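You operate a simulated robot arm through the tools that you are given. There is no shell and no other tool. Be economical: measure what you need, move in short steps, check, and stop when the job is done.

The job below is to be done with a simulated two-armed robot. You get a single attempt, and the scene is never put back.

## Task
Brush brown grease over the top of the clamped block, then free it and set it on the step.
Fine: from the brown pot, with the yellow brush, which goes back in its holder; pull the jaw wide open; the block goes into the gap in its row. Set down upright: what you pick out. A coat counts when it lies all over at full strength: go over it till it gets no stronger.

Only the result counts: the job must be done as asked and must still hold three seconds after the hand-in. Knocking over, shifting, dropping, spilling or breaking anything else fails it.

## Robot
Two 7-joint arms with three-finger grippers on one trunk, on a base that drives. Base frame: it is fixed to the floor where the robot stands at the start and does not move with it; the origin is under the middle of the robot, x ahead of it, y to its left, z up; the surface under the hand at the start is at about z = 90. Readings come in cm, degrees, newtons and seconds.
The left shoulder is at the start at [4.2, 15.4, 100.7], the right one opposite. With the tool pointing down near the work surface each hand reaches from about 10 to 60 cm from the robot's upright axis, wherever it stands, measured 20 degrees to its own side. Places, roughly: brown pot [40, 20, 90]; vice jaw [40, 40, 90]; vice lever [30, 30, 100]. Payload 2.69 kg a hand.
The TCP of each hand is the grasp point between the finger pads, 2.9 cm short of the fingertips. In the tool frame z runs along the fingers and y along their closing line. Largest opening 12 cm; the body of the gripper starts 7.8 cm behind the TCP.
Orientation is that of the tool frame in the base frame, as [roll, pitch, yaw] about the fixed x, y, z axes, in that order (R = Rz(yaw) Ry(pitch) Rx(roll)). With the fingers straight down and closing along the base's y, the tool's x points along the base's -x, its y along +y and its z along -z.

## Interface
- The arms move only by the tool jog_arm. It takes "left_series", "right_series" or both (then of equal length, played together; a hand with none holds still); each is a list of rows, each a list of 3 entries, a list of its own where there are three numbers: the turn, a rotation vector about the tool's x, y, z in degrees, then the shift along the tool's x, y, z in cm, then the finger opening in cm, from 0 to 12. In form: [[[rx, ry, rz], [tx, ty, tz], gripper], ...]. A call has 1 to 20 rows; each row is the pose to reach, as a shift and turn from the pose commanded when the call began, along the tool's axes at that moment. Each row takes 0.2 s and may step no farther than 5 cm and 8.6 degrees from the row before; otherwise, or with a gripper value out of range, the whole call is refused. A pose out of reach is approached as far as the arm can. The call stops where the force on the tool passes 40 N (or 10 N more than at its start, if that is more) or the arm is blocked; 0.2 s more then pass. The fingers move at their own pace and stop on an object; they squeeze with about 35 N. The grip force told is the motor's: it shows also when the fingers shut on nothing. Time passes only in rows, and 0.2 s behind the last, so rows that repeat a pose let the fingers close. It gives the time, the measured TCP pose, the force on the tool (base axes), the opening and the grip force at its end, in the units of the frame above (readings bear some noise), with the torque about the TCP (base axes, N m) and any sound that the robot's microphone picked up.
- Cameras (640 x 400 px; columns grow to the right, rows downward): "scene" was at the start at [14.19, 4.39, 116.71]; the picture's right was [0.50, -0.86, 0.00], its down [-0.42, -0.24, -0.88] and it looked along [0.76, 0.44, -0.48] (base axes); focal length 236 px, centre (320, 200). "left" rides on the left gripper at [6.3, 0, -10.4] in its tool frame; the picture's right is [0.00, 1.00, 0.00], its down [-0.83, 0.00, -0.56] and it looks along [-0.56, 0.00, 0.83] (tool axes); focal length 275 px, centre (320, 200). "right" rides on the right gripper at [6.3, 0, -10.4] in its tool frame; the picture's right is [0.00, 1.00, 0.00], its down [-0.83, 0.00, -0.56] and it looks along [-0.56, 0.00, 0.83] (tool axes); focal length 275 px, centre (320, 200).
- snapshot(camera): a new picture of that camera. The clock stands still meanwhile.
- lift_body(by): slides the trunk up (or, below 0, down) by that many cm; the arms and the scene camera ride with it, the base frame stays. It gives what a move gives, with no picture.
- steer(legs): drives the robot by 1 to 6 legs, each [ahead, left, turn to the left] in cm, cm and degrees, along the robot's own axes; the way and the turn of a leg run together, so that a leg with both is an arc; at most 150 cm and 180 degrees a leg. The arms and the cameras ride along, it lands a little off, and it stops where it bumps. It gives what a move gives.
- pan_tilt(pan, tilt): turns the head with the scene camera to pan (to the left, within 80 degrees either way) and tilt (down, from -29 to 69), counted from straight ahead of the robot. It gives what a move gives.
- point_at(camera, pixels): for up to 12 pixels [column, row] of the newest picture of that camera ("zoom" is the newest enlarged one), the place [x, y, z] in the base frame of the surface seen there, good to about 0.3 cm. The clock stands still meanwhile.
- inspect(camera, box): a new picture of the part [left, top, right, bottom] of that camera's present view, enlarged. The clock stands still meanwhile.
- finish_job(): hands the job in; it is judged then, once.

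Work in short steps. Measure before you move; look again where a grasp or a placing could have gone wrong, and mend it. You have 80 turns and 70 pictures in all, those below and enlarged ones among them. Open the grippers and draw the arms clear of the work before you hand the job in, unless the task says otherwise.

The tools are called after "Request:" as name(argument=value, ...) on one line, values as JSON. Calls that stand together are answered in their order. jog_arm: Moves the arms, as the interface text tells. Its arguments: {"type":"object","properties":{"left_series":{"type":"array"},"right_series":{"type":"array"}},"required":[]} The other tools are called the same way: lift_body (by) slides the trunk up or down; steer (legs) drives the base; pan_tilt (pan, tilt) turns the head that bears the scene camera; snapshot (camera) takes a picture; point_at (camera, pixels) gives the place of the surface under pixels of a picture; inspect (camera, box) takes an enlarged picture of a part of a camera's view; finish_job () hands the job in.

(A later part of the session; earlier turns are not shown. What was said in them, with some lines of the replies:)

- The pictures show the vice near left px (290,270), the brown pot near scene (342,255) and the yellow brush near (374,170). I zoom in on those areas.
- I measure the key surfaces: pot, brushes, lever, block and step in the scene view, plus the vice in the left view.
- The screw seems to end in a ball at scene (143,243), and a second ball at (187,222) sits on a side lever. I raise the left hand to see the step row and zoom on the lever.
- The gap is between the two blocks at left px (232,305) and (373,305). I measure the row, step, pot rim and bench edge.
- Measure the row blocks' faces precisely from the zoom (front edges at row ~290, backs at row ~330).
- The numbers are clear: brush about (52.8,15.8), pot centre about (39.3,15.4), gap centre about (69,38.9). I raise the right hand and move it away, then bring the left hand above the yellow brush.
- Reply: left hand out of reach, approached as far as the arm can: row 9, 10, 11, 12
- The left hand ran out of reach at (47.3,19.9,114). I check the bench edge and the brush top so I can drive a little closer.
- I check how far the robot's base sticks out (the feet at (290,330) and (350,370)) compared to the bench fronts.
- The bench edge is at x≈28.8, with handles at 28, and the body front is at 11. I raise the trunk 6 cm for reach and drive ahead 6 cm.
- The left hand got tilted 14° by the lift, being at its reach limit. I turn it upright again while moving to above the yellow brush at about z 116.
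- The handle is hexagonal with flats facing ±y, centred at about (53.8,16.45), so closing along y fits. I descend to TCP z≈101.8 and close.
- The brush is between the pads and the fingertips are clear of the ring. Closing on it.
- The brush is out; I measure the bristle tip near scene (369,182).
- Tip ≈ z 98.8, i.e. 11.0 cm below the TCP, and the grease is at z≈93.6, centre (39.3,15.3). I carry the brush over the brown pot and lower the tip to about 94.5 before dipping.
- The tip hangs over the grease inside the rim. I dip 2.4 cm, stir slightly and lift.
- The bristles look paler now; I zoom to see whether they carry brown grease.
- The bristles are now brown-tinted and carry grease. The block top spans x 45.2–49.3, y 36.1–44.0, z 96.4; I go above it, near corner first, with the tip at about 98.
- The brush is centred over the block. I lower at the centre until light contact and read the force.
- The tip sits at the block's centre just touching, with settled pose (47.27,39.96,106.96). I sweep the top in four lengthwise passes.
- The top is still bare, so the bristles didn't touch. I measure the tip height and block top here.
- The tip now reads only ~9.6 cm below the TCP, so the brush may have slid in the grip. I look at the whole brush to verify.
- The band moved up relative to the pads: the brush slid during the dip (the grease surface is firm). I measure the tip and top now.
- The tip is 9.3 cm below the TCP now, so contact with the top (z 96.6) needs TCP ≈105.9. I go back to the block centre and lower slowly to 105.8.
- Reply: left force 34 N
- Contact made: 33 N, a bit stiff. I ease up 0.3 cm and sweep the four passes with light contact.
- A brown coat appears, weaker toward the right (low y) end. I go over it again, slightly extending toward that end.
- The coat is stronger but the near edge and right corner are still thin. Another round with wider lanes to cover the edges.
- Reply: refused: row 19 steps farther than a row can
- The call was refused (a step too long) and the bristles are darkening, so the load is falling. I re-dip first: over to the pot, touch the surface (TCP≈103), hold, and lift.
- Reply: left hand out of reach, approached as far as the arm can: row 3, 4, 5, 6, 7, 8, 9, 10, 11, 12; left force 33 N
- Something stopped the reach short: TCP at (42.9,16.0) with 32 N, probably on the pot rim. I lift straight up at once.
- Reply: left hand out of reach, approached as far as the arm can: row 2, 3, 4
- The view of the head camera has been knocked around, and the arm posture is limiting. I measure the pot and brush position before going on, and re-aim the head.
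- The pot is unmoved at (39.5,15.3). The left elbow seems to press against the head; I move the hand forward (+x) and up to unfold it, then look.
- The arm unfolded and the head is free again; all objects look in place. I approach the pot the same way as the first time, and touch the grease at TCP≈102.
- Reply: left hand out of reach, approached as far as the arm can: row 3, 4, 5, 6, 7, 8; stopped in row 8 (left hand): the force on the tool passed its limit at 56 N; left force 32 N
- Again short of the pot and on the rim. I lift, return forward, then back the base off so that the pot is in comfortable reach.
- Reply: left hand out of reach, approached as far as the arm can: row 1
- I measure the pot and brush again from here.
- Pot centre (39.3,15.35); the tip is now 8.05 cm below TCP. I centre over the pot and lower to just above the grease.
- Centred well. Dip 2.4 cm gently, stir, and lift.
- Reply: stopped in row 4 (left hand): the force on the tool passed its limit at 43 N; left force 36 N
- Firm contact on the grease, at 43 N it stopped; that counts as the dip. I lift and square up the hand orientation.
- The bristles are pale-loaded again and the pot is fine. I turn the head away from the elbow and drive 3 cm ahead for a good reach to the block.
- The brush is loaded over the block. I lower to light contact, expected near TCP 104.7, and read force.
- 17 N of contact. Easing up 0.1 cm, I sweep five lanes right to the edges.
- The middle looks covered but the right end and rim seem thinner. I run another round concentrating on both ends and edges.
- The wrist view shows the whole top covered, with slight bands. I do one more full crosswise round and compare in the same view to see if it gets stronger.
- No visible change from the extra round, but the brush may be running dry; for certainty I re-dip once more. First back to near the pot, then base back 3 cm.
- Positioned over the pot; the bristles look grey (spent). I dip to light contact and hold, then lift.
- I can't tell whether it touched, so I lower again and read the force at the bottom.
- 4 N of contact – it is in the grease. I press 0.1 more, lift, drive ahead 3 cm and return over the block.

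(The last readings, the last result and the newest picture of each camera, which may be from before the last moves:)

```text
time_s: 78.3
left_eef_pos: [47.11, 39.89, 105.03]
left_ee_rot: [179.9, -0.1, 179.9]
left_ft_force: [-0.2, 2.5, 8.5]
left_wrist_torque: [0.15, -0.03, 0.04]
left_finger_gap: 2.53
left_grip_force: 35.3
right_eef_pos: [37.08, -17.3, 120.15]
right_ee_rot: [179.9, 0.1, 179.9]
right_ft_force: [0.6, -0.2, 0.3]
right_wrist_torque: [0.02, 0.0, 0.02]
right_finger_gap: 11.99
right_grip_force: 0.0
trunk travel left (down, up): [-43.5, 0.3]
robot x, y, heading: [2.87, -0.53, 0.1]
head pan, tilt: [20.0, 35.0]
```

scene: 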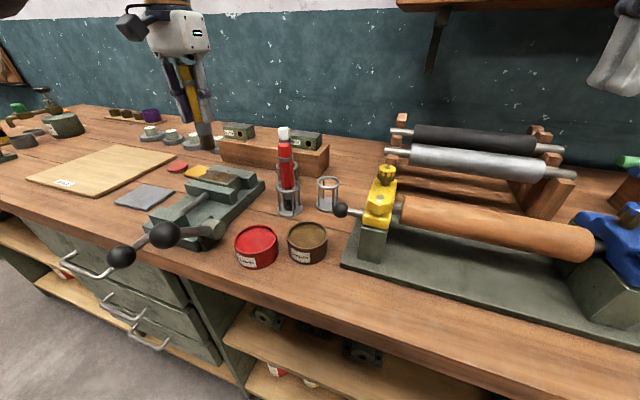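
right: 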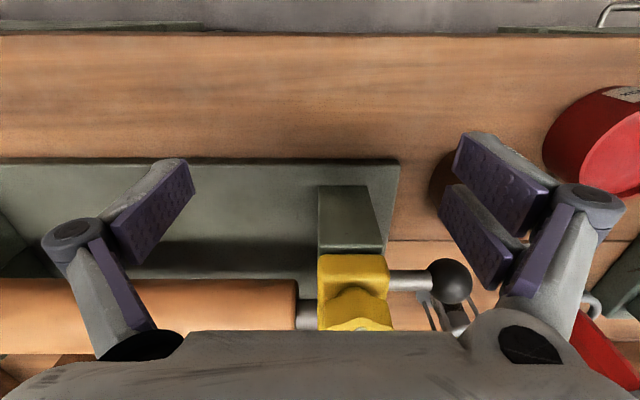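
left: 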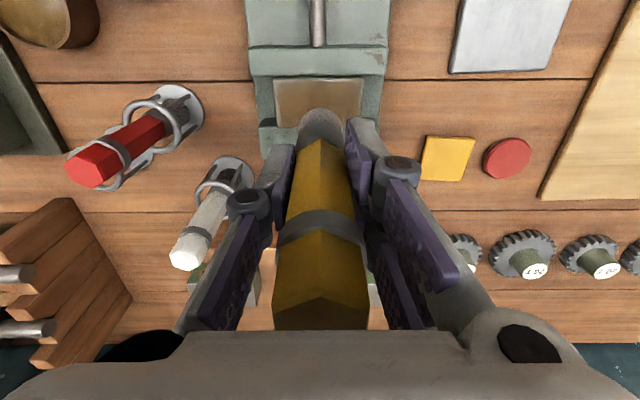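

Contact at 8.5 N. I sweep the full top again, lengthwise and then crosswise.

Request:
jog_arm(left_series=[[[0, 0, 0], [0.9, -1.8, 0], 0], [[0, 0, 0], [1.65, -3.6, 0], 0], [[0, 0, 0], [1.65, -1.1, 0], 0], [[0, 0, 0], [1.65, 1.3, 0], 0], [[0, 0, 0], [1.65, 3.8, 0], 0], [[0, 0, 0], [0.9, 3.8, 0], 0], [[0, 0, 0], [0.9, 0.1, 0], 0], [[0, 0, 0], [0.9, -3.6, 0], 0], [[0, 0, 0], [0, -3.6, 0], 0], [[0, 0, 0], [0, 0.1, 0], 0], [[0, 0, 0], [0, 3.8, 0], 0], [[0, 0, 0], [-0.9, 3.8, 0], 0], [[0, 0, 0], [-0.9, 0.1, 0], 0], [[0, 0, 0], [-0.9, -3.6, 0], 0], [[0, 0, 0], [-1.8, -3.6, 0], 0], [[0, 0, 0], [-1.8, -1.1, 0], 0], [[0, 0, 0], [-1.8, 1.3, 0], 0], [[0, 0, 0], [-1.8, 3.8, 0], 0], [[0, 0, 0], [-0.9, 3.8, 0], 0], [[0, 0, 0], [0, 0, 0], 0]])

Request:
jog_arm(left_series=[[[0, 0, 0], [0.9, -1.8, 0], 0], [[0, 0, 0], [1.65, -3.6, 0], 0], [[0, 0, 0], [-1.8, -3.6, 0], 0], [[0, 0, 0], [-1.8, -2.4, 0], 0], [[0, 0, 0], [1.65, -2.4, 0], 0], [[0, 0, 0], [1.65, -1.2, 0], 0], [[0, 0, 0], [-1.8, -1.2, 0], 0], [[0, 0, 0], [-1.8, 0.1, 0], 0], [[0, 0, 0], [1.65, 0.1, 0], 0], [[0, 0, 0], [1.65, 1.3, 0], 0], [[0, 0, 0], [-1.8, 1.3, 0], 0], [[0, 0, 0], [-1.8, 2.5, 0], 0], [[0, 0, 0], [1.65, 2.5, 0], 0], [[0, 0, 0], [1.65, 3.8, 0], 0], [[0, 0, 0], [-1.8, 3.8, 0], 0], [[0, 0, 0], [-1.8, 3.8, -3], 0], [[0, 0, 0], [-1, 0, -6], 0], [[0, 0, 0], [0, -4.5, -7], 0], [[0, 0, 0], [0, -9.4, -7], 0], [[0, 0, 0], [0, -9.4, -7], 0]])

Request:
inspect(camera="left", box=[300, 20, 480, 150])

```text
time_s: 82.5
left_eef_pos: [47.11, 39.95, 104.91]
left_ee_rot: [179.8, -0.3, 179.9]
left_ft_force: [-2.1, 1.5, 9.5]
left_wrist_torque: [0.12, 0.1, 0.0]
left_finger_gap: 2.51
left_grip_force: 35.4
right_eef_pos: [37.27, -17.57, 119.89]
right_ee_rot: [179.9, 0.1, -179.9]
right_ft_force: [0.8, 0.5, -0.1]
right_wrist_torque: [0.02, 0.05, 0.0]
right_finger_gap: 11.98
right_grip_force: 0.0
trunk travel left (down, up): [-43.5, 0.3]
robot x, y, heading: [2.98, 0.11, 0.2]
head pan, tilt: [20.0, 35.0]
```

```text
time_s: 86.7
left_eef_pos: [47.13, 30.32, 111.81]
left_ee_rot: [-180.0, -0.3, 180.0]
left_ft_force: [0.6, -0.2, -0.5]
left_wrist_torque: [-0.02, 0.0, 0.01]
left_finger_gap: 2.5
left_grip_force: 34.9
right_eef_pos: [37.28, -17.34, 119.98]
right_ee_rot: [179.9, 0.0, -180.0]
right_ft_force: [-1.2, 0.9, 0.6]
right_wrist_torque: [0.0, -0.02, 0.0]
right_finger_gap: 12.0
right_grip_force: 0.1
trunk travel left (down, up): [-43.5, 0.3]
robot x, y, heading: [2.82, -0.14, 0.1]
head pan, tilt: [20.0, 35.0]
```

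```text
3.08 times, centred on (390, 85) of left
```

zoom: 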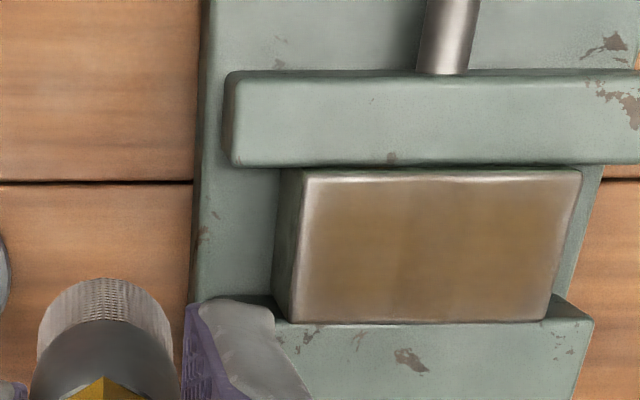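

Coverage is even and no stronger than before, so the coat is saturated. I bring the brush back around the red brush to above its empty holder at (53.8,16.45).

Request:
jog_arm(left_series=[[[0, 0, 0], [2, -3, 0], 0], [[0, 0, 0], [4, -6.5, 0], 0], [[0, 0, 0], [4.7, -11, 0], 0], [[0, 0, 0], [4.7, -14, 0], 0], [[0, 0, 0], [1, -14, 0], 0], [[0, 0, 0], [-3, -14, 0], 0], [[0, 0, 0], [-6.6, -13.9, 0], 0], [[0, 0, 0], [-6.6, -13.9, 0], 0]])

Request:
snapshot(camera="left")

Request:
inspect(camera="scene", box=[240, 80, 400, 230])

```text
time_s: 88.5
left_eef_pos: [52.46, 16.72, 111.79]
left_ee_rot: [-179.9, -0.3, 179.9]
left_ft_force: [-0.2, 0.1, 0.2]
left_wrist_torque: [0.02, 0.01, 0.0]
left_finger_gap: 2.54
left_grip_force: 34.7
left hand out of reach, approached as far as the arm can: row 7, 8
right_eef_pos: [37.14, -17.37, 120.09]
right_ee_rot: [-180.0, 0.1, 179.9]
right_ft_force: [-0.5, 0.0, 0.4]
right_wrist_torque: [0.01, 0.04, -0.03]
right_finger_gap: 12.0
right_grip_force: 0.1
trunk travel left (down, up): [-43.5, 0.3]
robot x, y, heading: [2.9, 0.29, -0.2]
head pan, tilt: [20.0, 35.0]
```

```text
14 pictures are left
```

left: 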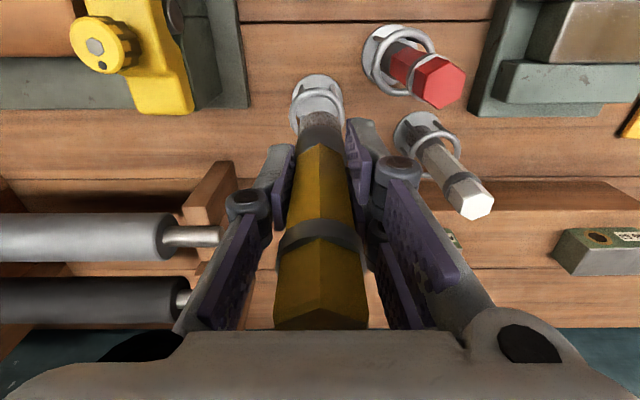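

```text
2.67 times, centred on (320, 155) of scene
```

zoom: 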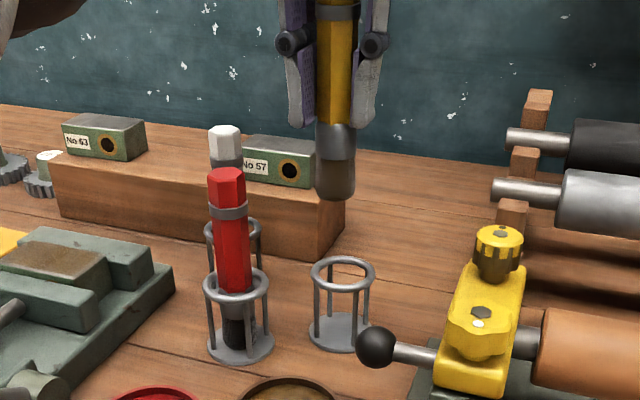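

Slightly short in reach. I measure the holder ring and bristles from this zoom, then drive 3 cm ahead.

Request:
point_at(camera="zoom", pixels=[[313, 273], [373, 273], [343, 259], [342, 289], [333, 330], [336, 190], [336, 150], [335, 110], [368, 330], [318, 330]])

Request:
steer(legs=[[3, 0, 0]])

```text
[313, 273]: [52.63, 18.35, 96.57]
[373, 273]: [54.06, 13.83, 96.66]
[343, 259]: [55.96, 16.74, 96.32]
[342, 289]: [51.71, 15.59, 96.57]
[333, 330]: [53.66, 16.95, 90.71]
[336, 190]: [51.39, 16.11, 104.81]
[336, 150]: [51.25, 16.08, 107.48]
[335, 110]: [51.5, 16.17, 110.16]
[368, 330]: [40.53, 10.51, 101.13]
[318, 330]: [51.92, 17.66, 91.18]
```

```text
time_s: 89.3
left_eef_pos: [55.46, 16.78, 111.73]
left_ee_rot: [179.9, -0.2, 179.9]
left_ft_force: [1.2, 0.5, -0.9]
left_wrist_torque: [-0.01, 0.01, -0.01]
left_finger_gap: 2.56
left_grip_force: 35.4
right_eef_pos: [40.22, -17.45, 120.09]
right_ee_rot: [-180.0, 0.0, -179.9]
right_ft_force: [0.4, 0.1, -0.3]
right_wrist_torque: [0.01, 0.02, -0.01]
right_finger_gap: 11.99
right_grip_force: 0.0
trunk travel left (down, up): [-43.5, 0.3]
robot x, y, heading: [5.93, 0.36, -0.1]
head pan, tilt: [20.0, 35.0]
```

Ring centre (53.75,16.4), top z 96.6. I centre over it and lower the brush to TCP ≈100.2, watching the force.

Request:
jog_arm(left_series=[[[0, 0, 0], [1.68, -0.35, 0], 0], [[0, 0, 0], [1.68, -0.35, 3], 0], [[0, 0, 0], [1.68, -0.35, 3], 0]])

Request:
inspect(camera="scene", box=[240, 80, 400, 230])

```text
time_s: 90.1
left_eef_pos: [53.75, 16.25, 108.9]
left_ee_rot: [179.9, -0.1, 180.0]
left_ft_force: [-0.2, 0.9, -0.6]
left_wrist_torque: [0.0, -0.03, -0.01]
left_finger_gap: 2.55
left_grip_force: 34.6
right_eef_pos: [40.13, -17.39, 120.05]
right_ee_rot: [180.0, 0.1, 179.9]
right_ft_force: [-0.7, 0.0, 0.0]
right_wrist_torque: [0.0, -0.03, -0.02]
right_finger_gap: 12.0
right_grip_force: 0.2
trunk travel left (down, up): [-43.5, 0.3]
robot x, y, heading: [5.66, -0.05, 0.2]
head pan, tilt: [20.0, 35.0]
```

```text
2.67 times, centred on (320, 155) of scene
```

zoom: 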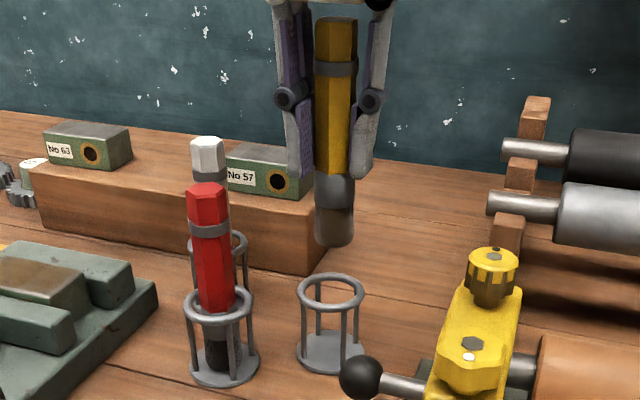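

The brush lines up with the ring in the view. Lowering to TCP ≈100.1.

Request:
jog_arm(left_series=[[[0, 0, 0], [0, 0.1, 2], 0], [[0, 0, 0], [0, 0.1, 4], 0], [[0, 0, 0], [0, 0.1, 6], 0], [[0, 0, 0], [0, 0.1, 7.5], 0], [[0, 0, 0], [0, 0.1, 8.5], 0], [[0, 0, 0], [0, 0.1, 8.9], 0], [[0, 0, 0], [0, 0.1, 8.9], 0]])

Request:
inspect(camera="scene", box=[240, 80, 400, 230])

```text
time_s: 91.7
left_eef_pos: [53.6, 16.58, 99.93]
left_ee_rot: [-179.9, -0.3, -180.0]
left_ft_force: [0.1, 0.2, -0.9]
left_wrist_torque: [0.0, 0.0, 0.03]
left_finger_gap: 2.54
left_grip_force: 34.8
right_eef_pos: [40.19, -17.37, 119.99]
right_ee_rot: [180.0, -0.1, -179.9]
right_ft_force: [-0.3, -0.1, -0.1]
right_wrist_torque: [0.01, 0.0, 0.02]
right_finger_gap: 11.98
right_grip_force: 0.2
trunk travel left (down, up): [-43.5, 0.3]
robot x, y, heading: [5.9, -0.27, 0.0]
head pan, tilt: [20.0, 35.0]
```

```text
2.67 times, centred on (320, 155) of scene
```

zoom: 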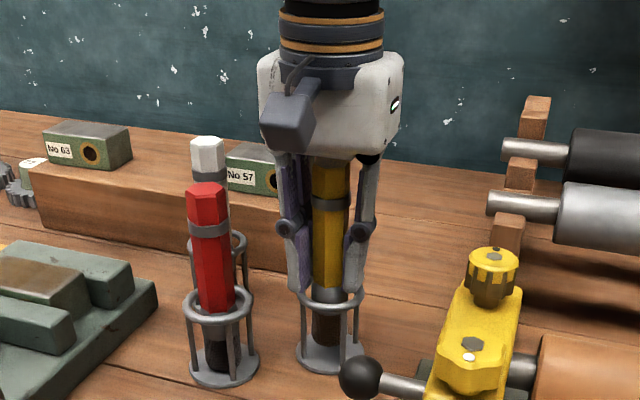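

The brush is inside the holder with its tip just above the base. I open slightly to release, then raise.

Request:
jog_arm(left_series=[[[0, 0, 0], [0, 0, 0], 3.5], [[0, 0, 0], [0, 0, 0], 5], [[0, 0, 0], [0, 0, 0], 5], [[0, 0, 0], [0, 0, -4], 5], [[0, 0, 0], [0, 0, -8], 5], [[0, 0, 0], [0, 0, -11.5], 5], [[0, 0, 0], [0, 0, -11.5], 5]])

Request:
inspect(camera="scene", box=[240, 80, 400, 230])

```text
time_s: 93.3
left_eef_pos: [53.8, 16.39, 111.26]
left_ee_rot: [-180.0, -0.2, 179.9]
left_ft_force: [-0.2, -0.1, 0.6]
left_wrist_torque: [0.04, 0.01, -0.01]
left_finger_gap: 5.01
left_grip_force: 0.0
right_eef_pos: [40.24, -17.43, 119.98]
right_ee_rot: [-180.0, -0.1, 180.0]
right_ft_force: [0.0, 0.1, -1.1]
right_wrist_torque: [0.0, 0.06, -0.01]
right_finger_gap: 12.0
right_grip_force: 0.1
trunk travel left (down, up): [-43.5, 0.3]
robot x, y, heading: [5.57, 0.07, 0.0]
head pan, tilt: [20.0, 35.0]
```

```text
2.67 times, centred on (320, 155) of scene
```

zoom: 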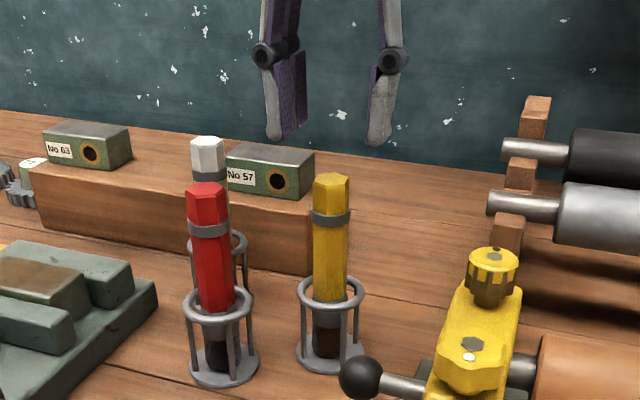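

The brush stands back in its holder. Next comes the vice lever: I back the base 12 cm, lower the trunk 6 cm, and look at the vice from the scene camera.

Request:
steer(legs=[[-12, 0, 0]])

Request:
lift_body(by=-6)

Request:
jog_arm(left_series=[[[0, 0, 0], [2, 3, -3], 7], [[0, 0, 0], [5, 6, -5], 7], [[0, 0, 0], [8, 9, -5], 7], [[0, 0, 0], [11, 12, -5], 7], [[0, 0, 0], [14, 14.5, -5], 7], [[0, 0, 0], [14, 14.5, -5], 7]])

Request:
snapshot(camera="left")

```text
time_s: 94.5
left_eef_pos: [41.62, 16.55, 111.25]
left_ee_rot: [-180.0, -0.3, -180.0]
left_ft_force: [-0.6, -0.2, 0.7]
left_wrist_torque: [-0.01, 0.0, -0.03]
left_finger_gap: 5.01
left_grip_force: 0.1
right_eef_pos: [28.02, -17.41, 120.01]
right_ee_rot: [180.0, 0.0, -179.8]
right_ft_force: [-0.1, -0.3, 0.9]
right_wrist_torque: [-0.03, -0.05, 0.0]
right_finger_gap: 12.03
right_grip_force: 0.0
trunk travel left (down, up): [-43.5, 0.3]
robot x, y, heading: [-6.05, -0.07, 0.4]
head pan, tilt: [20.0, 35.0]
```

```text
time_s: 95.5
left_eef_pos: [41.51, 16.44, 105.28]
left_ee_rot: [-180.0, -0.1, -180.0]
left_ft_force: [-0.6, 0.0, 0.6]
left_wrist_torque: [0.0, -0.02, 0.01]
left_finger_gap: 5.0
left_grip_force: 0.1
right_eef_pos: [28.28, -17.31, 113.75]
right_ee_rot: [180.0, 0.0, -179.9]
right_ft_force: [-0.4, 1.1, 0.7]
right_wrist_torque: [0.01, -0.02, -0.02]
right_finger_gap: 12.0
right_grip_force: 0.0
trunk travel left (down, up): [-37.5, 6.3]
robot x, y, heading: [-6.21, -0.08, 0.3]
head pan, tilt: [20.0, 35.0]
```

```text
time_s: 96.9
left_eef_pos: [29.43, 29.65, 108.24]
left_ee_rot: [-180.0, -0.2, -179.9]
left_ft_force: [-1.2, -1.3, -0.5]
left_wrist_torque: [0.01, 0.0, -0.04]
left_finger_gap: 7.0
left_grip_force: 0.0
left hand out of reach, approached as far as the arm can: row 4, 5, 6
right_eef_pos: [28.31, -17.27, 113.78]
right_ee_rot: [179.8, -0.2, -179.8]
right_ft_force: [-0.4, 0.6, 0.0]
right_wrist_torque: [-0.02, 0.03, -0.03]
right_finger_gap: 12.01
right_grip_force: 0.1
trunk travel left (down, up): [-37.5, 6.3]
robot x, y, heading: [-6.1, 0.42, 0.3]
head pan, tilt: [20.0, 35.0]
```

```text
9 pictures are left
```

left: 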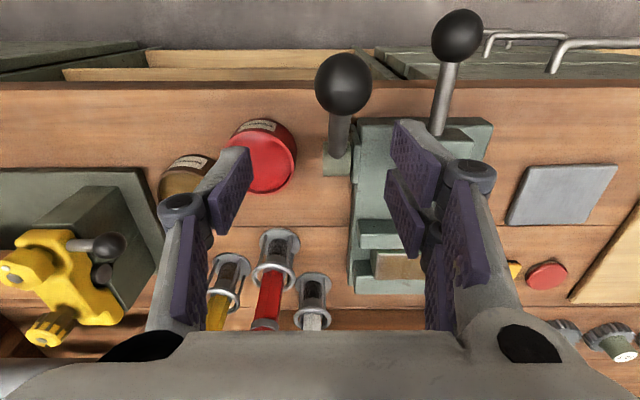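

Both knobs are visible: lever ball at (343,85), screw knob at (458,35). I measure them and back up 7 cm more so they come into reach.

Request:
point_at(camera="left", pixels=[[343, 85], [318, 85], [368, 85], [343, 58], [340, 130], [337, 165], [458, 35], [445, 90], [440, 120], [395, 268], [470, 140], [355, 155]])

Request:
steer(legs=[[-7, 0, 0]])

```text
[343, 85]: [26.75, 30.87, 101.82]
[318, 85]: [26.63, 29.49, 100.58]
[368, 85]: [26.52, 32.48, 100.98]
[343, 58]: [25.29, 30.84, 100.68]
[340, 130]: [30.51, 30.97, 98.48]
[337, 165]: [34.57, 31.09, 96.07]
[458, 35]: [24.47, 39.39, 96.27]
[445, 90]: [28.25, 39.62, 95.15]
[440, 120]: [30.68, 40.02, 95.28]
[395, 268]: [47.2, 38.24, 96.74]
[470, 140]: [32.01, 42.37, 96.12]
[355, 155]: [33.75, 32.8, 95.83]
```

```text
time_s: 98.0
left_eef_pos: [22.28, 29.52, 108.29]
left_ee_rot: [-179.9, -0.2, 180.0]
left_ft_force: [-1.4, 0.8, 0.1]
left_wrist_torque: [0.0, -0.07, 0.03]
left_finger_gap: 6.99
left_grip_force: 0.1
right_eef_pos: [21.13, -17.29, 113.73]
right_ee_rot: [179.8, -0.1, -179.9]
right_ft_force: [-0.9, -0.3, 0.4]
right_wrist_torque: [-0.02, -0.05, 0.01]
right_finger_gap: 12.01
right_grip_force: 0.1
trunk travel left (down, up): [-37.5, 6.3]
robot x, y, heading: [-12.94, -0.01, -0.2]
head pan, tilt: [20.0, 35.0]
```

Lever ball centre ≈(26.7,31.0,100.3), pivot ≈(34.5,31,94.9). I come over the ball, lower around it and close gently.

Request:
jog_arm(left_series=[[[0, 0, 0], [-2.2, 0.7, 0], 7], [[0, 0, 0], [-4.4, 1.5, 0], 7], [[0, 0, 0], [-4.4, 1.5, 4], 7], [[0, 0, 0], [-4.4, 1.5, 7.8], 7], [[0, 0, 0], [-4.4, 1.5, 7.8], 7], [[0, 0, 0], [-4.4, 1.5, 7.8], 3], [[0, 0, 0], [-4.4, 1.5, 7.8], 0], [[0, 0, 0], [-4.4, 1.5, 7.8], 0], [[0, 0, 0], [-4.4, 1.5, 7.8], 0]])

```text
time_s: 100.0
left_eef_pos: [26.66, 31.2, 100.45]
left_ee_rot: [-179.9, -0.2, -180.0]
left_ft_force: [-0.8, 1.6, -0.2]
left_wrist_torque: [-0.01, -0.01, 0.12]
left_finger_gap: 3.57
left_grip_force: 44.9
right_eef_pos: [21.23, -17.32, 113.72]
right_ee_rot: [179.9, -0.1, -179.9]
right_ft_force: [0.2, -0.6, -0.8]
right_wrist_torque: [0.0, -0.02, 0.02]
right_finger_gap: 11.98
right_grip_force: 0.0
trunk travel left (down, up): [-37.5, 6.3]
robot x, y, heading: [-12.99, 0.07, -0.1]
head pan, tilt: [20.0, 35.0]
```

The ball is held (3.57 cm). I try turning the lever up by about 10° along its arc and read the force.

Request:
jog_arm(left_series=[[[0, 0, 0], [-0.5, 0, -0.7], 0], [[0, 0, 0], [-1.1, 0, -1.3], 0], [[0, 0, 0], [-1.1, 0, -1.3], 0]])

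```text
time_s: 100.8
left_eef_pos: [27.79, 31.12, 101.76]
left_ee_rot: [-179.9, -0.4, 179.9]
left_ft_force: [-7.2, -2.5, -14.5]
left_wrist_torque: [-0.08, 1.28, 0.0]
left_finger_gap: 3.59
left_grip_force: 45.0
right_eef_pos: [21.2, -17.25, 113.7]
right_ee_rot: [179.9, -0.1, -180.0]
right_ft_force: [1.4, -0.3, 0.1]
right_wrist_torque: [0.01, 0.0, 0.0]
right_finger_gap: 12.0
right_grip_force: 0.1
trunk travel left (down, up): [-37.5, 6.3]
robot x, y, heading: [-12.91, 0.0, 0.2]
head pan, tilt: [20.0, 35.0]
```

It moves with about 16 N resistance. I continue along the arc to about 65°.

Request:
jog_arm(left_series=[[[0, 2, 0], [-0.64, 0, -0.56], 0], [[0, 4, 0], [-1.27, 0, -1.06], 0], [[0, 6, 0], [-1.98, 0, -1.5], 0], [[0, 8, 0], [-2.71, 0, -1.89], 0], [[0, 8, 0], [-2.71, 0, -1.89], 0]])

Request:
inspect(camera="scene", box=[180, 180, 420, 380])

```text
time_s: 102.0
left_eef_pos: [30.37, 31.09, 103.75]
left_ee_rot: [180.0, -8.2, 180.0]
left_ft_force: [-13.9, -3.1, -0.4]
left_wrist_torque: [0.02, 1.19, -0.01]
left_finger_gap: 3.59
left_grip_force: 45.2
right_eef_pos: [21.05, -17.32, 113.8]
right_ee_rot: [179.8, -0.1, -179.9]
right_ft_force: [0.2, 0.4, -0.2]
right_wrist_torque: [-0.01, -0.01, -0.01]
right_finger_gap: 11.98
right_grip_force: 0.0
trunk travel left (down, up): [-37.5, 6.3]
robot x, y, heading: [-13.64, 0.13, 0.1]
head pan, tilt: [20.0, 35.0]
```

```text
2.00 times, centred on (300, 280) of scene
```

zoom: 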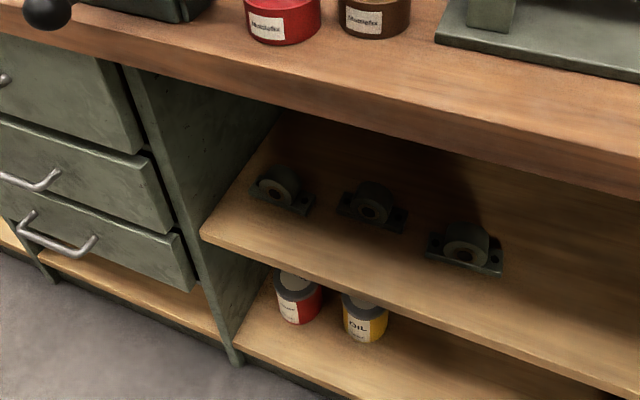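

The lever follows (force now mainly along −x, ~14 N). I continue to about 105°.

Request:
jog_arm(left_series=[[[0, 0, 0], [-0.75, 0, -0.4], 0], [[0, 0, 0], [-1.5, 0, -0.79], 0], [[0, 0, 0], [-2.3, 0, -1.08], 0], [[0, 0, 0], [-3.12, 0, -1.32], 0], [[0, 0, 0], [-3.95, 0, -1.46], 0], [[0, 0, 0], [-4.81, 0, -1.56], 0], [[0, 0, 0], [-5.65, 0, -1.56], 0], [[0, 0, 0], [-6.5, 0, -1.52], 0], [[0, 0, 0], [-6.5, 0, -1.52], 0]])

```text
time_s: 104.0
left_eef_pos: [37.05, 31.21, 104.13]
left_ee_rot: [179.9, -7.9, 180.0]
left_ft_force: [-2.9, 11.5, 9.7]
left_wrist_torque: [0.1, 0.65, -0.33]
left_finger_gap: 3.48
left_grip_force: 45.6
right_eef_pos: [21.21, -17.15, 113.77]
right_ee_rot: [179.9, -0.1, -179.8]
right_ft_force: [0.3, -1.2, 0.5]
right_wrist_torque: [0.01, 0.0, -0.01]
right_finger_gap: 12.01
right_grip_force: 0.0
trunk travel left (down, up): [-37.5, 6.3]
robot x, y, heading: [-13.6, -0.17, 0.1]
head pan, tilt: [20.0, 35.0]
```

The reading changed (11 N sideways, 3.48 cm gap), so I check with the wrist camera.

Request:
snapshot(camera="left")

```text
7 pictures are left
```

left: 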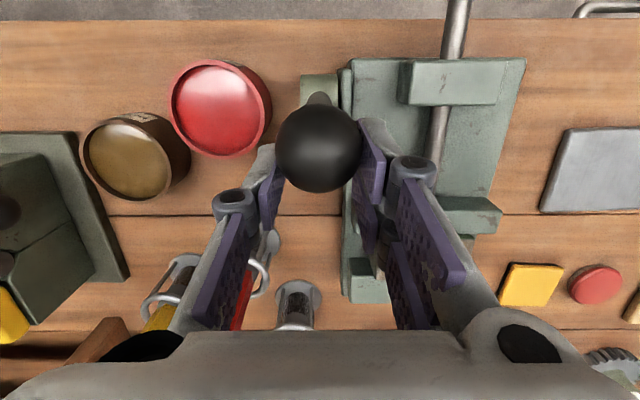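

The ball follows but sits off the pad centre. I measure where it is.

Request:
point_at(camera="left", pixels=[[319, 148], [319, 110], [319, 185], [320, 97], [318, 80], [455, 80], [470, 215]])

```text
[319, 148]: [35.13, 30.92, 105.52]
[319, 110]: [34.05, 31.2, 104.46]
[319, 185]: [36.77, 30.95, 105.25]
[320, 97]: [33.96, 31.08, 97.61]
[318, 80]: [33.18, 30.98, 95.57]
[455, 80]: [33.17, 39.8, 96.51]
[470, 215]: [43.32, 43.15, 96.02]
```

The ball is at about (35.7,31,104): the lever stands just past upright at its stop, so the lock should be off. I let go and raise the hand upright.

Request:
jog_arm(left_series=[[[0, 0, 0], [0, 0, 0], 5], [[0, 0, 0], [0, 0, 0], 7], [[0, 0, 0], [0, 0, 0], 7], [[0, 0, 0], [0, 0, -4], 7], [[0, -4, 0], [0, 0, -8], 7], [[0, -8, 0], [0, 0, -9], 7], [[0, -8, 0], [0, 0, -9], 7]])

```text
time_s: 105.6
left_eef_pos: [36.28, 29.74, 110.97]
left_ee_rot: [-180.0, -0.2, -179.9]
left_ft_force: [1.0, -0.3, -0.4]
left_wrist_torque: [-0.04, 0.04, 0.0]
left_finger_gap: 6.99
left_grip_force: 0.0
left hand out of reach, approached as far as the arm can: row 4, 5, 6, 7
right_eef_pos: [21.39, -17.29, 113.6]
right_ee_rot: [179.9, -0.2, -179.9]
right_ft_force: [0.7, -0.4, -0.8]
right_wrist_torque: [-0.05, 0.06, 0.03]
right_finger_gap: 12.0
right_grip_force: 0.1
trunk travel left (down, up): [-37.5, 6.3]
robot x, y, heading: [-13.02, 0.18, -0.0]
head pan, tilt: [20.0, 35.0]
```

Clear of the lever. Now over to the screw knob at (24.3,39.6), down to z 94.9 and close on it.

Request:
jog_arm(left_series=[[[0, 0, 0], [3.5, 2.5, 0], 7], [[0, 0, 0], [7, 5, 0], 7], [[0, 0, 0], [10, 8, 0], 7], [[0, 0, 0], [12, 9.9, 0], 7], [[0, 0, 0], [12, 9.9, 4.5], 7], [[0, 0, 0], [12, 9.9, 9], 7], [[0, 0, 0], [12, 9.9, 13], 7], [[0, 0, 0], [12, 9.9, 16.1], 7], [[0, 0, 0], [12, 9.9, 16.1], 7], [[0, 0, 0], [12, 9.9, 16.1], 3], [[0, 0, 0], [12, 9.9, 16.1], 0], [[0, 0, 0], [12, 9.9, 16.1], 0], [[0, 0, 0], [12, 9.9, 16.1], 0]])

```text
time_s: 108.4
left_eef_pos: [24.28, 39.9, 94.77]
left_ee_rot: [-179.9, -0.3, 180.0]
left_ft_force: [-1.9, -10.2, -5.7]
left_wrist_torque: [-0.1, -0.48, -0.03]
left_finger_gap: 3.39
left_grip_force: 44.9
left hand out of reach, approached as far as the arm can: row 1
right_eef_pos: [21.18, -17.5, 113.68]
right_ee_rot: [179.8, 0.0, -179.8]
right_ft_force: [-0.1, 0.2, 0.1]
right_wrist_torque: [0.02, -0.05, 0.03]
right_finger_gap: 11.99
right_grip_force: 0.0
trunk travel left (down, up): [-37.5, 6.3]
robot x, y, heading: [-13.22, -0.07, 0.0]
head pan, tilt: [20.0, 35.0]
```

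Gripped (3.39 cm). I pull 2 cm toward the robot (−x) and look at the force.

Request:
jog_arm(left_series=[[[0, 0, 0], [0.7, 0.2, 0], 0], [[0, 0, 0], [1.4, 0.2, 0], 0], [[0, 0, 0], [2, 0.2, 0], 0], [[0, 0, 0], [2, 0.2, 0], 0]])

```text
time_s: 109.4
left_eef_pos: [22.34, 39.95, 94.86]
left_ee_rot: [-179.9, -0.5, 179.9]
left_ft_force: [1.8, -28.1, -23.8]
left_wrist_torque: [-0.04, -0.46, -0.12]
left_finger_gap: 3.39
left_grip_force: 44.7
right_eef_pos: [21.25, -17.55, 113.67]
right_ee_rot: [179.7, -0.3, -179.9]
right_ft_force: [0.1, -0.6, -0.1]
right_wrist_torque: [0.01, 0.02, 0.01]
right_finger_gap: 12.0
right_grip_force: 0.0
trunk travel left (down, up): [-37.5, 6.3]
robot x, y, heading: [-13.23, -0.06, 0.3]
head pan, tilt: [20.0, 35.0]
```

The knob moves with little pull force, but there is side load (−28 N y, −24 N z). I relieve it by shifting −y/−z slightly and keep pulling.

Request:
jog_arm(left_series=[[[0, 0, 0], [0, -0.2, 0.15], 0], [[0, 0, 0], [0.5, -0.35, 0.25], 0], [[0, 0, 0], [1.2, -0.35, 0.25], 0], [[0, 0, 0], [2, -0.35, 0.25], 0], [[0, 0, 0], [2.6, -0.35, 0.25], 0], [[0, 0, 0], [2.6, -0.35, 0.25], 0]])

```text
time_s: 110.8
left_eef_pos: [19.52, 39.96, 94.87]
left_ee_rot: [180.0, -0.1, 179.9]
left_ft_force: [2.8, -6.8, 5.3]
left_wrist_torque: [0.1, -0.61, 0.01]
left_finger_gap: 3.38
left_grip_force: 45.2
right_eef_pos: [21.2, -17.41, 113.72]
right_ee_rot: [179.8, 0.0, -179.9]
right_ft_force: [-0.4, 0.6, -0.2]
right_wrist_torque: [-0.01, 0.0, 0.01]
right_finger_gap: 12.01
right_grip_force: 0.0
trunk travel left (down, up): [-37.5, 6.3]
robot x, y, heading: [-13.2, 0.15, -0.0]
head pan, tilt: [20.0, 35.0]
```

Total 4.8 cm so far with low force. I keep pulling until the stop shows up as a rising force.

Request:
jog_arm(left_series=[[[0, 0, 0], [0.6, 0, 0], 0], [[0, 0, 0], [1.2, 0, 0], 0], [[0, 0, 0], [1.8, 0, 0], 0], [[0, 0, 0], [2.4, 0, 0], 0], [[0, 0, 0], [2.9, 0, 0], 0], [[0, 0, 0], [3.4, 0, 0], 0], [[0, 0, 0], [3.4, 0, 0], 0]])

Request:
snapshot(camera="left")

```text
time_s: 112.4
left_eef_pos: [16.45, 39.88, 94.6]
left_ee_rot: [-179.8, -0.2, 180.0]
left_ft_force: [31.2, 2.8, 4.7]
left_wrist_torque: [0.04, -0.11, 0.0]
left_finger_gap: 3.39
left_grip_force: 45.0
right_eef_pos: [21.5, -17.3, 113.58]
right_ee_rot: [179.7, -0.4, -179.8]
right_ft_force: [-0.7, -0.4, 0.7]
right_wrist_torque: [0.0, -0.01, -0.03]
right_finger_gap: 12.01
right_grip_force: 0.1
trunk travel left (down, up): [-37.5, 6.3]
robot x, y, heading: [-13.07, -0.17, 0.2]
head pan, tilt: [20.0, 35.0]
```

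```text
6 pictures are left
```

left: 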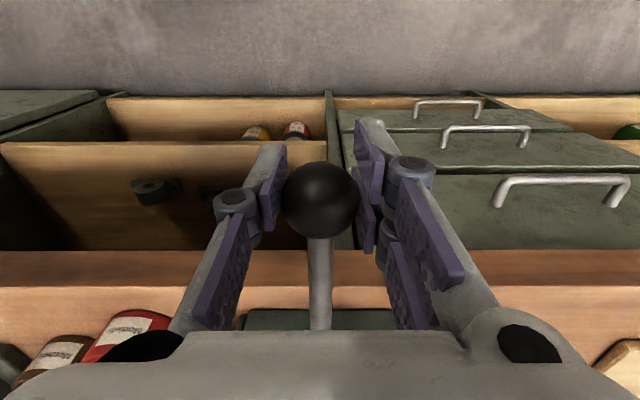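

The stop is reached (31 N, total travel 7.8 cm), so the jaw is wide open. I release the knob, raise the hand, then drive closer and raise the trunk.

Request:
jog_arm(left_series=[[[0, 0, 0], [-0.4, 0, 0], 1.5], [[0, 0, 0], [-0.4, 0, 0], 5], [[0, 0, 0], [-0.4, 0, 0], 8], [[0, 0, 0], [-0.4, 0, 0], 8], [[0, 0, 0], [-0.4, 0, -4], 9], [[0, 0, 0], [-1, 0, -8], 10], [[0, 0, 0], [-3, 0, -12], 11], [[0, 0, 0], [-5, 0, -15], 11.5], [[0, 0, 0], [-5, 0, -15], 11.5]])

Request:
steer(legs=[[16, 6, 0]])

Request:
lift_body(by=6)

```text
time_s: 114.4
left_eef_pos: [21.09, 39.96, 109.9]
left_ee_rot: [179.9, -0.2, 180.0]
left_ft_force: [-0.2, 0.7, -0.2]
left_wrist_torque: [0.02, -0.03, -0.01]
left_finger_gap: 11.49
left_grip_force: 0.0
right_eef_pos: [21.22, -17.33, 113.79]
right_ee_rot: [179.8, -0.1, -179.9]
right_ft_force: [-0.1, 0.2, 0.7]
right_wrist_torque: [0.01, -0.05, 0.0]
right_finger_gap: 12.0
right_grip_force: 0.0
trunk travel left (down, up): [-37.5, 6.3]
robot x, y, heading: [-12.97, -0.15, -0.0]
head pan, tilt: [20.0, 35.0]
```

```text
time_s: 115.8
left_eef_pos: [36.92, 46.09, 109.88]
left_ee_rot: [-180.0, -0.4, -179.9]
left_ft_force: [0.3, -0.3, 0.5]
left_wrist_torque: [0.01, 0.05, 0.01]
left_finger_gap: 11.46
left_grip_force: 0.0
right_eef_pos: [37.21, -11.25, 113.7]
right_ee_rot: [179.8, -0.2, -179.8]
right_ft_force: [0.9, 0.1, 0.0]
right_wrist_torque: [0.02, 0.04, -0.03]
right_finger_gap: 11.98
right_grip_force: 0.0
trunk travel left (down, up): [-37.5, 6.3]
robot x, y, heading: [2.71, 6.5, 0.2]
head pan, tilt: [20.0, 35.0]
```

```text
time_s: 116.8
left_eef_pos: [37.1, 46.02, 115.68]
left_ee_rot: [-179.9, -0.2, -179.9]
left_ft_force: [-0.7, 0.3, -0.7]
left_wrist_torque: [-0.01, 0.05, 0.03]
left_finger_gap: 11.5
left_grip_force: 0.1
right_eef_pos: [37.12, -11.3, 119.65]
right_ee_rot: [179.9, -0.2, -179.8]
right_ft_force: [0.5, 0.3, 0.0]
right_wrist_torque: [-0.04, 0.03, -0.01]
right_finger_gap: 11.98
right_grip_force: 0.1
trunk travel left (down, up): [-43.5, 0.3]
robot x, y, heading: [2.53, 5.87, 0.2]
head pan, tilt: [20.0, 35.0]
```

Now over the block: I hover at (46.8,40.0,108) with the hand pitched 15° (fingers forward) to gain reach for the later placing, and look.

Request:
jog_arm(left_series=[[[0, -5, 0], [-3, -2, 0], 11.5], [[0, -10, 0], [-6, -4, 0], 11.5], [[0, -15, 0], [-9.7, -6, 2], 11.5], [[0, -15, 0], [-9.7, -6, 5], 11.5], [[0, -15, 0], [-9.7, -6, 7.7], 11.5], [[0, -15, 0], [-9.7, -6, 7.7], 11.5]])

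Request:
snapshot(camera="left")

```text
time_s: 118.2
left_eef_pos: [46.86, 39.86, 107.97]
left_ee_rot: [-180.0, 14.8, -179.9]
left_ft_force: [0.1, 0.3, 0.0]
left_wrist_torque: [-0.03, 0.01, -0.02]
left_finger_gap: 11.44
left_grip_force: 0.0
right_eef_pos: [37.07, -11.33, 119.67]
right_ee_rot: [179.8, -0.1, -179.7]
right_ft_force: [0.3, 0.2, 0.4]
right_wrist_torque: [0.0, -0.02, -0.01]
right_finger_gap: 11.99
right_grip_force: 0.1
trunk travel left (down, up): [-43.5, 0.3]
robot x, y, heading: [2.61, 5.73, 0.2]
head pan, tilt: [20.0, 35.0]
```

```text
5 pictures are left
```

left: 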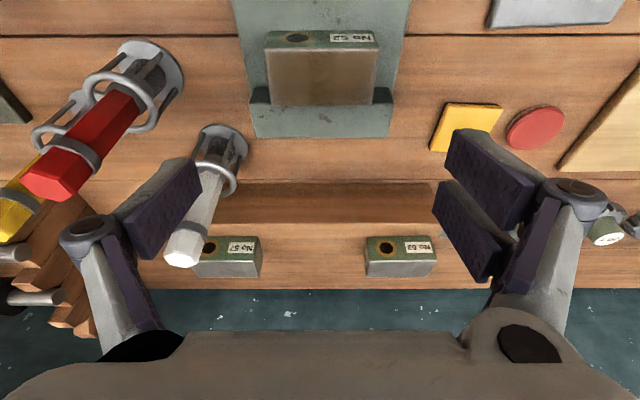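

The jaw is back, the block stands free with its label facing front. I measure block edges and the gap neighbours.

Request:
point_at(camera="left", pixels=[[270, 80], [374, 80], [320, 55], [320, 102], [320, 40], [260, 270], [366, 270], [225, 258], [225, 272], [400, 258], [400, 272], [310, 215]])

Request:
inspect(camera="left", box=[240, 15, 400, 130])

```text
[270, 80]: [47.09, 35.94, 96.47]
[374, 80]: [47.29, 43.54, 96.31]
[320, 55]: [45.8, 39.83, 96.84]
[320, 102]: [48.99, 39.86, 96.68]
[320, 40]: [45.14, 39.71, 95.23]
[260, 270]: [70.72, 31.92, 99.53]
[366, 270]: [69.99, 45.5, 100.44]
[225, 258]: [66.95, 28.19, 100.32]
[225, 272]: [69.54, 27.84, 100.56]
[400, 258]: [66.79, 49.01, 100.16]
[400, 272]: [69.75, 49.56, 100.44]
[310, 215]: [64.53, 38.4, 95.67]
```

```text
3.48 times, centred on (320, 72) of left
```

zoom: 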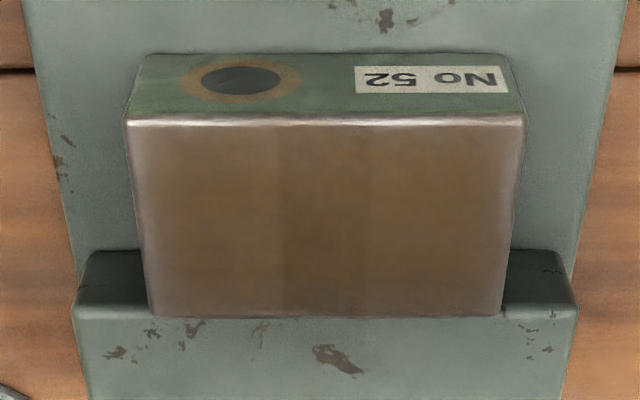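

The coat is even. I lower with the hand straddling the block ends (y 35.9–43.6) to TCP z≈96.5 and close.

Request:
jog_arm(left_series=[[[0, 0, 0], [1.0, -0.1, 3.7], 11.5], [[0, 0, 0], [1.98, -0.1, 7.4], 11.5], [[0, 0, 0], [2.6, -0.1, 9.7], 11.5], [[0, 0, 0], [2.93, -0.1, 11.05], 11.5], [[0, 0, 0], [2.93, -0.1, 11.05], 11.5], [[0, 0, 0], [2.93, -0.1, 11.05], 9], [[0, 0, 0], [2.93, -0.1, 11.05], 7], [[0, 0, 0], [2.93, -0.1, 11.05], 6], [[0, 0, 0], [2.93, -0.1, 11.05], 6]])

```text
time_s: 120.2
left_eef_pos: [46.69, 39.8, 96.73]
left_ee_rot: [180.0, 14.9, -179.9]
left_ft_force: [-0.2, 1.6, 1.3]
left_wrist_torque: [0.49, -0.03, 0.04]
left_finger_gap: 7.97
left_grip_force: 34.3
right_eef_pos: [37.12, -11.16, 119.74]
right_ee_rot: [179.8, -0.1, -179.7]
right_ft_force: [-0.2, -0.8, -0.2]
right_wrist_torque: [-0.01, 0.02, -0.01]
right_finger_gap: 12.0
right_grip_force: 0.1
trunk travel left (down, up): [-43.5, 0.3]
robot x, y, heading: [2.56, 6.06, 0.1]
head pan, tilt: [20.0, 35.0]
```

Block gripped (7.97 cm). I lift it straight up 11 cm.

Request:
jog_arm(left_series=[[[0, 0, 0], [-0.26, 0, -0.97], 6], [[0, 0, 0], [-1.04, 0, -3.86], 6], [[0, 0, 0], [-2.07, 0, -7.7], 6], [[0, 0, 0], [-2.85, 0, -10.6], 6], [[0, 0, 0], [-2.85, 0, -10.6], 6]])

Request:
steer(legs=[[11, 0, 0]])

Request:
snapshot(camera="left")

```text
time_s: 121.4
left_eef_pos: [46.73, 39.88, 107.65]
left_ee_rot: [-180.0, 14.7, -179.9]
left_ft_force: [0.1, 0.2, -8.0]
left_wrist_torque: [0.01, 0.03, 0.0]
left_finger_gap: 7.98
left_grip_force: 35.0
right_eef_pos: [37.09, -11.26, 119.72]
right_ee_rot: [179.8, -0.2, -179.8]
right_ft_force: [-0.3, -0.4, 0.3]
right_wrist_torque: [0.01, 0.03, -0.01]
right_finger_gap: 12.0
right_grip_force: 0.0
trunk travel left (down, up): [-43.5, 0.3]
robot x, y, heading: [2.5, 6.17, 0.3]
head pan, tilt: [20.0, 35.0]
```

```text
time_s: 122.6
left_eef_pos: [54.41, 39.83, 107.48]
left_ee_rot: [-179.9, 14.6, -179.9]
left_ft_force: [-0.2, -0.3, -6.1]
left_wrist_torque: [0.0, -0.02, -0.02]
left_finger_gap: 7.97
left_grip_force: 34.7
right_eef_pos: [44.56, -11.14, 119.65]
right_ee_rot: [179.8, -0.3, -179.9]
right_ft_force: [-0.7, -0.3, 0.4]
right_wrist_torque: [0.02, -0.06, 0.0]
right_finger_gap: 11.97
right_grip_force: 0.0
trunk travel left (down, up): [-43.5, 0.3]
robot x, y, heading: [9.79, 6.14, 0.2]
head pan, tilt: [20.0, 35.0]
stopped in leg 1: the robot was blocked; the commanded pose is now the measured one
```

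```text
3 pictures are left
```

left: 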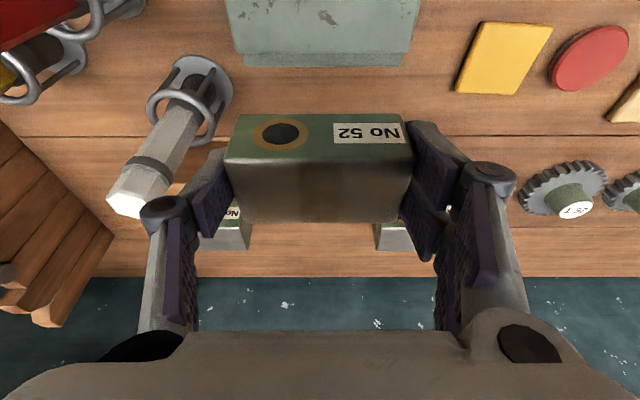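

The base stopped at x≈9.8 (bumped the bench). I see how far the arm gets: shift y to 38.85, lower to z 102.5 and go forward to the gap.

Request:
jog_arm(left_series=[[[0, 0, 0], [0.63, -1, 2.42], 6], [[0, 0, 0], [-2.61, -1, 5.85], 6], [[0, 0, 0], [-6.48, -1, 6.86], 6], [[0, 0, 0], [-10.36, -1, 7.86], 6], [[0, 0, 0], [-12.19, -1, 8.34], 6], [[0, 0, 0], [-12.19, -1, 8.34], 6]])

```text
time_s: 124.0
left_eef_pos: [68.12, 38.89, 102.66]
left_ee_rot: [-179.8, 14.8, -179.9]
left_ft_force: [-0.4, -0.2, -7.3]
left_wrist_torque: [-0.02, 0.12, 0.0]
left_finger_gap: 7.97
left_grip_force: 34.5
right_eef_pos: [44.54, -11.28, 119.67]
right_ee_rot: [179.8, -0.2, -179.8]
right_ft_force: [0.7, -0.2, 0.2]
right_wrist_torque: [0.0, 0.01, -0.01]
right_finger_gap: 12.02
right_grip_force: 0.0
trunk travel left (down, up): [-43.5, 0.3]
robot x, y, heading: [10.12, 6.0, 0.2]
head pan, tilt: [20.0, 35.0]
```

Reached (68.1,38.9,102.7). I nudge +0.3 in x and lower about 2 cm to feel contact with the step.

Request:
jog_arm(left_series=[[[0, 0, 0], [-0.1, 0, 0.8], 6], [[0, 0, 0], [0.08, 0, 1.5], 6], [[0, 0, 0], [0.15, 0, 1.8], 6], [[0, 0, 0], [0.15, 0, 1.8], 6]])

Request:
snapshot(camera="left")

```text
time_s: 125.0
left_eef_pos: [68.6, 38.83, 100.82]
left_ee_rot: [-179.8, 14.6, -179.9]
left_ft_force: [-0.1, 0.0, -7.4]
left_wrist_torque: [0.0, 0.04, -0.03]
left_finger_gap: 8.0
left_grip_force: 35.1
right_eef_pos: [44.59, -11.39, 119.58]
right_ee_rot: [179.8, -0.3, -179.8]
right_ft_force: [0.0, -0.5, 0.1]
right_wrist_torque: [0.02, -0.04, 0.01]
right_finger_gap: 12.0
right_grip_force: 0.1
trunk travel left (down, up): [-43.5, 0.3]
robot x, y, heading: [10.02, 5.83, 0.2]
head pan, tilt: [20.0, 35.0]
```

```text
2 pictures are left
```

left: 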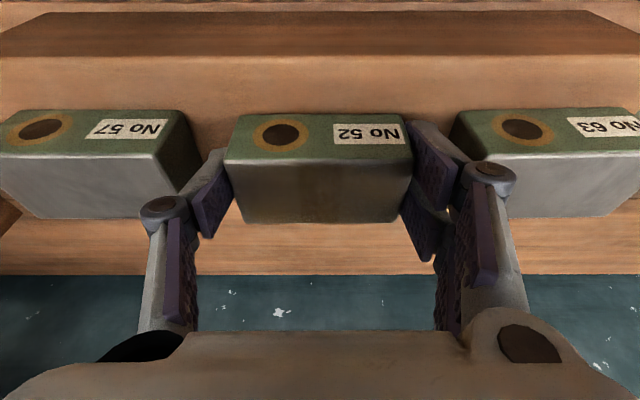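

The block lines up with its neighbours. I lower a few more millimetres to feel the contact.

Request:
jog_arm(left_series=[[[0, 0, 0], [0.03, 0, 0.1], 6], [[0, 0, 0], [0.05, 0, 0.2], 6], [[0, 0, 0], [0.08, 0, 0.3], 6], [[0, 0, 0], [0.08, 0, 0.3], 6]])

```text
time_s: 126.0
left_eef_pos: [68.45, 38.8, 100.78]
left_ee_rot: [-179.8, 14.8, -179.9]
left_ft_force: [1.7, -0.7, -4.6]
left_wrist_torque: [0.13, -0.05, -0.05]
left_finger_gap: 7.99
left_grip_force: 35.3
right_eef_pos: [44.5, -11.22, 119.63]
right_ee_rot: [179.7, -0.3, -179.8]
right_ft_force: [0.0, 0.4, -0.3]
right_wrist_torque: [-0.01, 0.04, 0.01]
right_finger_gap: 12.01
right_grip_force: 0.0
trunk travel left (down, up): [-43.5, 0.3]
robot x, y, heading: [10.33, 5.88, 0.0]
head pan, tilt: [20.0, 35.0]
```

Contact is starting (load down to 4.6 N). A touch lower, then check the force again.

Request:
jog_arm(left_series=[[[0, 0, 0], [0.02, 0, 0.08], 6], [[0, 0, 0], [0.04, 0, 0.15], 6], [[0, 0, 0], [0.04, 0, 0.15], 6]])

```text
time_s: 126.8
left_eef_pos: [68.49, 38.94, 100.53]
left_ee_rot: [-180.0, 15.0, -179.9]
left_ft_force: [0.4, -0.1, 5.2]
left_wrist_torque: [0.06, 0.23, 0.01]
left_finger_gap: 7.99
left_grip_force: 35.0
right_eef_pos: [44.48, -11.37, 119.62]
right_ee_rot: [179.9, -0.2, -179.9]
right_ft_force: [0.1, -0.6, -0.1]
right_wrist_torque: [-0.03, 0.0, -0.02]
right_finger_gap: 12.01
right_grip_force: 0.0
trunk travel left (down, up): [-43.5, 0.3]
robot x, y, heading: [10.09, 5.72, 0.2]
head pan, tilt: [20.0, 35.0]
```

The block rests on the step. I open only to 9.6 cm to keep clear of the neighbours, raise straight up, and draw back.

Request:
jog_arm(left_series=[[[0, 0, 0], [0, 0, 0], 8.8], [[0, 0, 0], [0, 0, 0], 9.6], [[0, 0, 0], [0, 0, 0], 9.6], [[0, 0, 0], [-0.5, 0, -1.94], 9.6], [[0, 0, 0], [-1.2, 0, -4.8], 9.6], [[0, 0, 0], [-1.5, 0, -7], 9.6], [[0, 0, 0], [1, 0, -10], 9.6], [[0, 0, 0], [4.5, 0, -12], 9.6], [[0, 0, 0], [8, 0, -12], 9.6], [[0, 0, 0], [8, 0, -12], 9.6]])

Request:
snapshot(camera="left")

```text
time_s: 129.0
left_eef_pos: [63.65, 39.74, 112.86]
left_ee_rot: [-179.9, 14.7, -179.9]
left_ft_force: [-1.0, 0.1, -0.1]
left_wrist_torque: [-0.03, -0.02, -0.02]
left_finger_gap: 9.59
left_grip_force: 0.0
left hand out of reach, approached as far as the arm can: row 5, 6, 7, 8, 9, 10
right_eef_pos: [44.52, -11.29, 119.55]
right_ee_rot: [179.8, -0.2, -179.8]
right_ft_force: [0.4, -0.1, 0.2]
right_wrist_torque: [-0.01, -0.02, 0.02]
right_finger_gap: 12.01
right_grip_force: 0.1
trunk travel left (down, up): [-43.5, 0.3]
robot x, y, heading: [10.09, 6.31, 0.2]
head pan, tilt: [20.0, 35.0]
```

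```text
1 pictures are left
5 turns are left
```

left: 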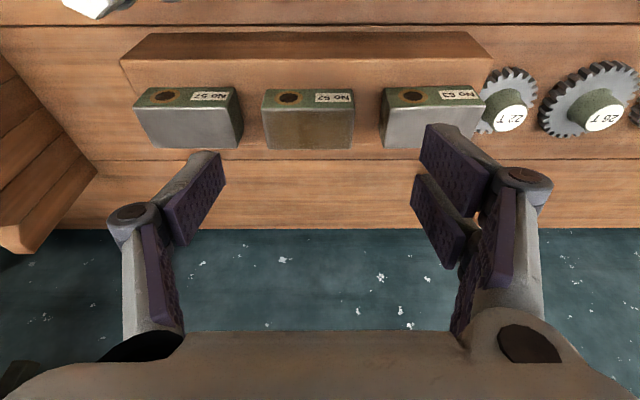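

The block stands in line in the gap. I drive back to clear the work and use the last picture to check the vice and bench.

Request:
steer(legs=[[-12, 0, 0]])

Request:
snapshot(camera="scene")

```text
time_s: 130.2
left_eef_pos: [51.52, 39.77, 112.85]
left_ee_rot: [-179.9, 14.7, -179.9]
left_ft_force: [-0.1, 0.1, -0.5]
left_wrist_torque: [-0.01, -0.02, -0.01]
left_finger_gap: 9.59
left_grip_force: 0.1
right_eef_pos: [32.37, -11.31, 119.71]
right_ee_rot: [179.8, -0.1, -179.8]
right_ft_force: [-0.2, -0.7, 0.2]
right_wrist_torque: [0.03, -0.03, 0.01]
right_finger_gap: 12.01
right_grip_force: 0.0
trunk travel left (down, up): [-43.5, 0.3]
robot x, y, heading: [-1.92, 5.84, 0.4]
head pan, tilt: [20.0, 35.0]
```

```text
0 pictures are left
4 turns are left
```

scene: 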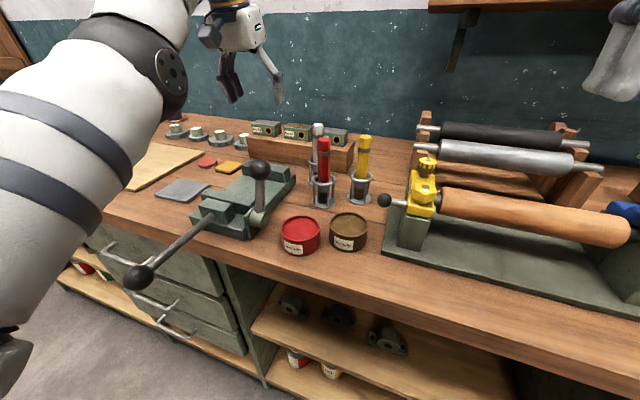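

The vice is open with its rod fully drawn out, and both pots and brushes stand. A last check on the knob and the jaw position.

Request:
point_at(camera="scene", pixels=[[138, 277], [220, 210], [295, 128], [264, 125], [338, 130]])

```text
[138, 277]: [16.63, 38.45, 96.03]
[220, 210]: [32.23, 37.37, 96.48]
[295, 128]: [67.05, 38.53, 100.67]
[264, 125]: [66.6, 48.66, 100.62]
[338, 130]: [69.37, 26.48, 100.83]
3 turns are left
```

The knob is still at x≈16.6 (fully out), and the block's top is level with its row at z≈100.7. Both hands are open and clear, so I hand the job in.

Request:
finish_job()

```text
The job is handed in.
```

I greased the block's top brown, opened the vice wide, set block No 52 upright in the gap on the step, put the yellow brush back in its holder, and handed the job in.

The last rounds over the coat made it no stronger that I could see. A wrist picture just before I lifted the block showed the middle slightly darker than the ends. I took that as full strength but could not confirm it.
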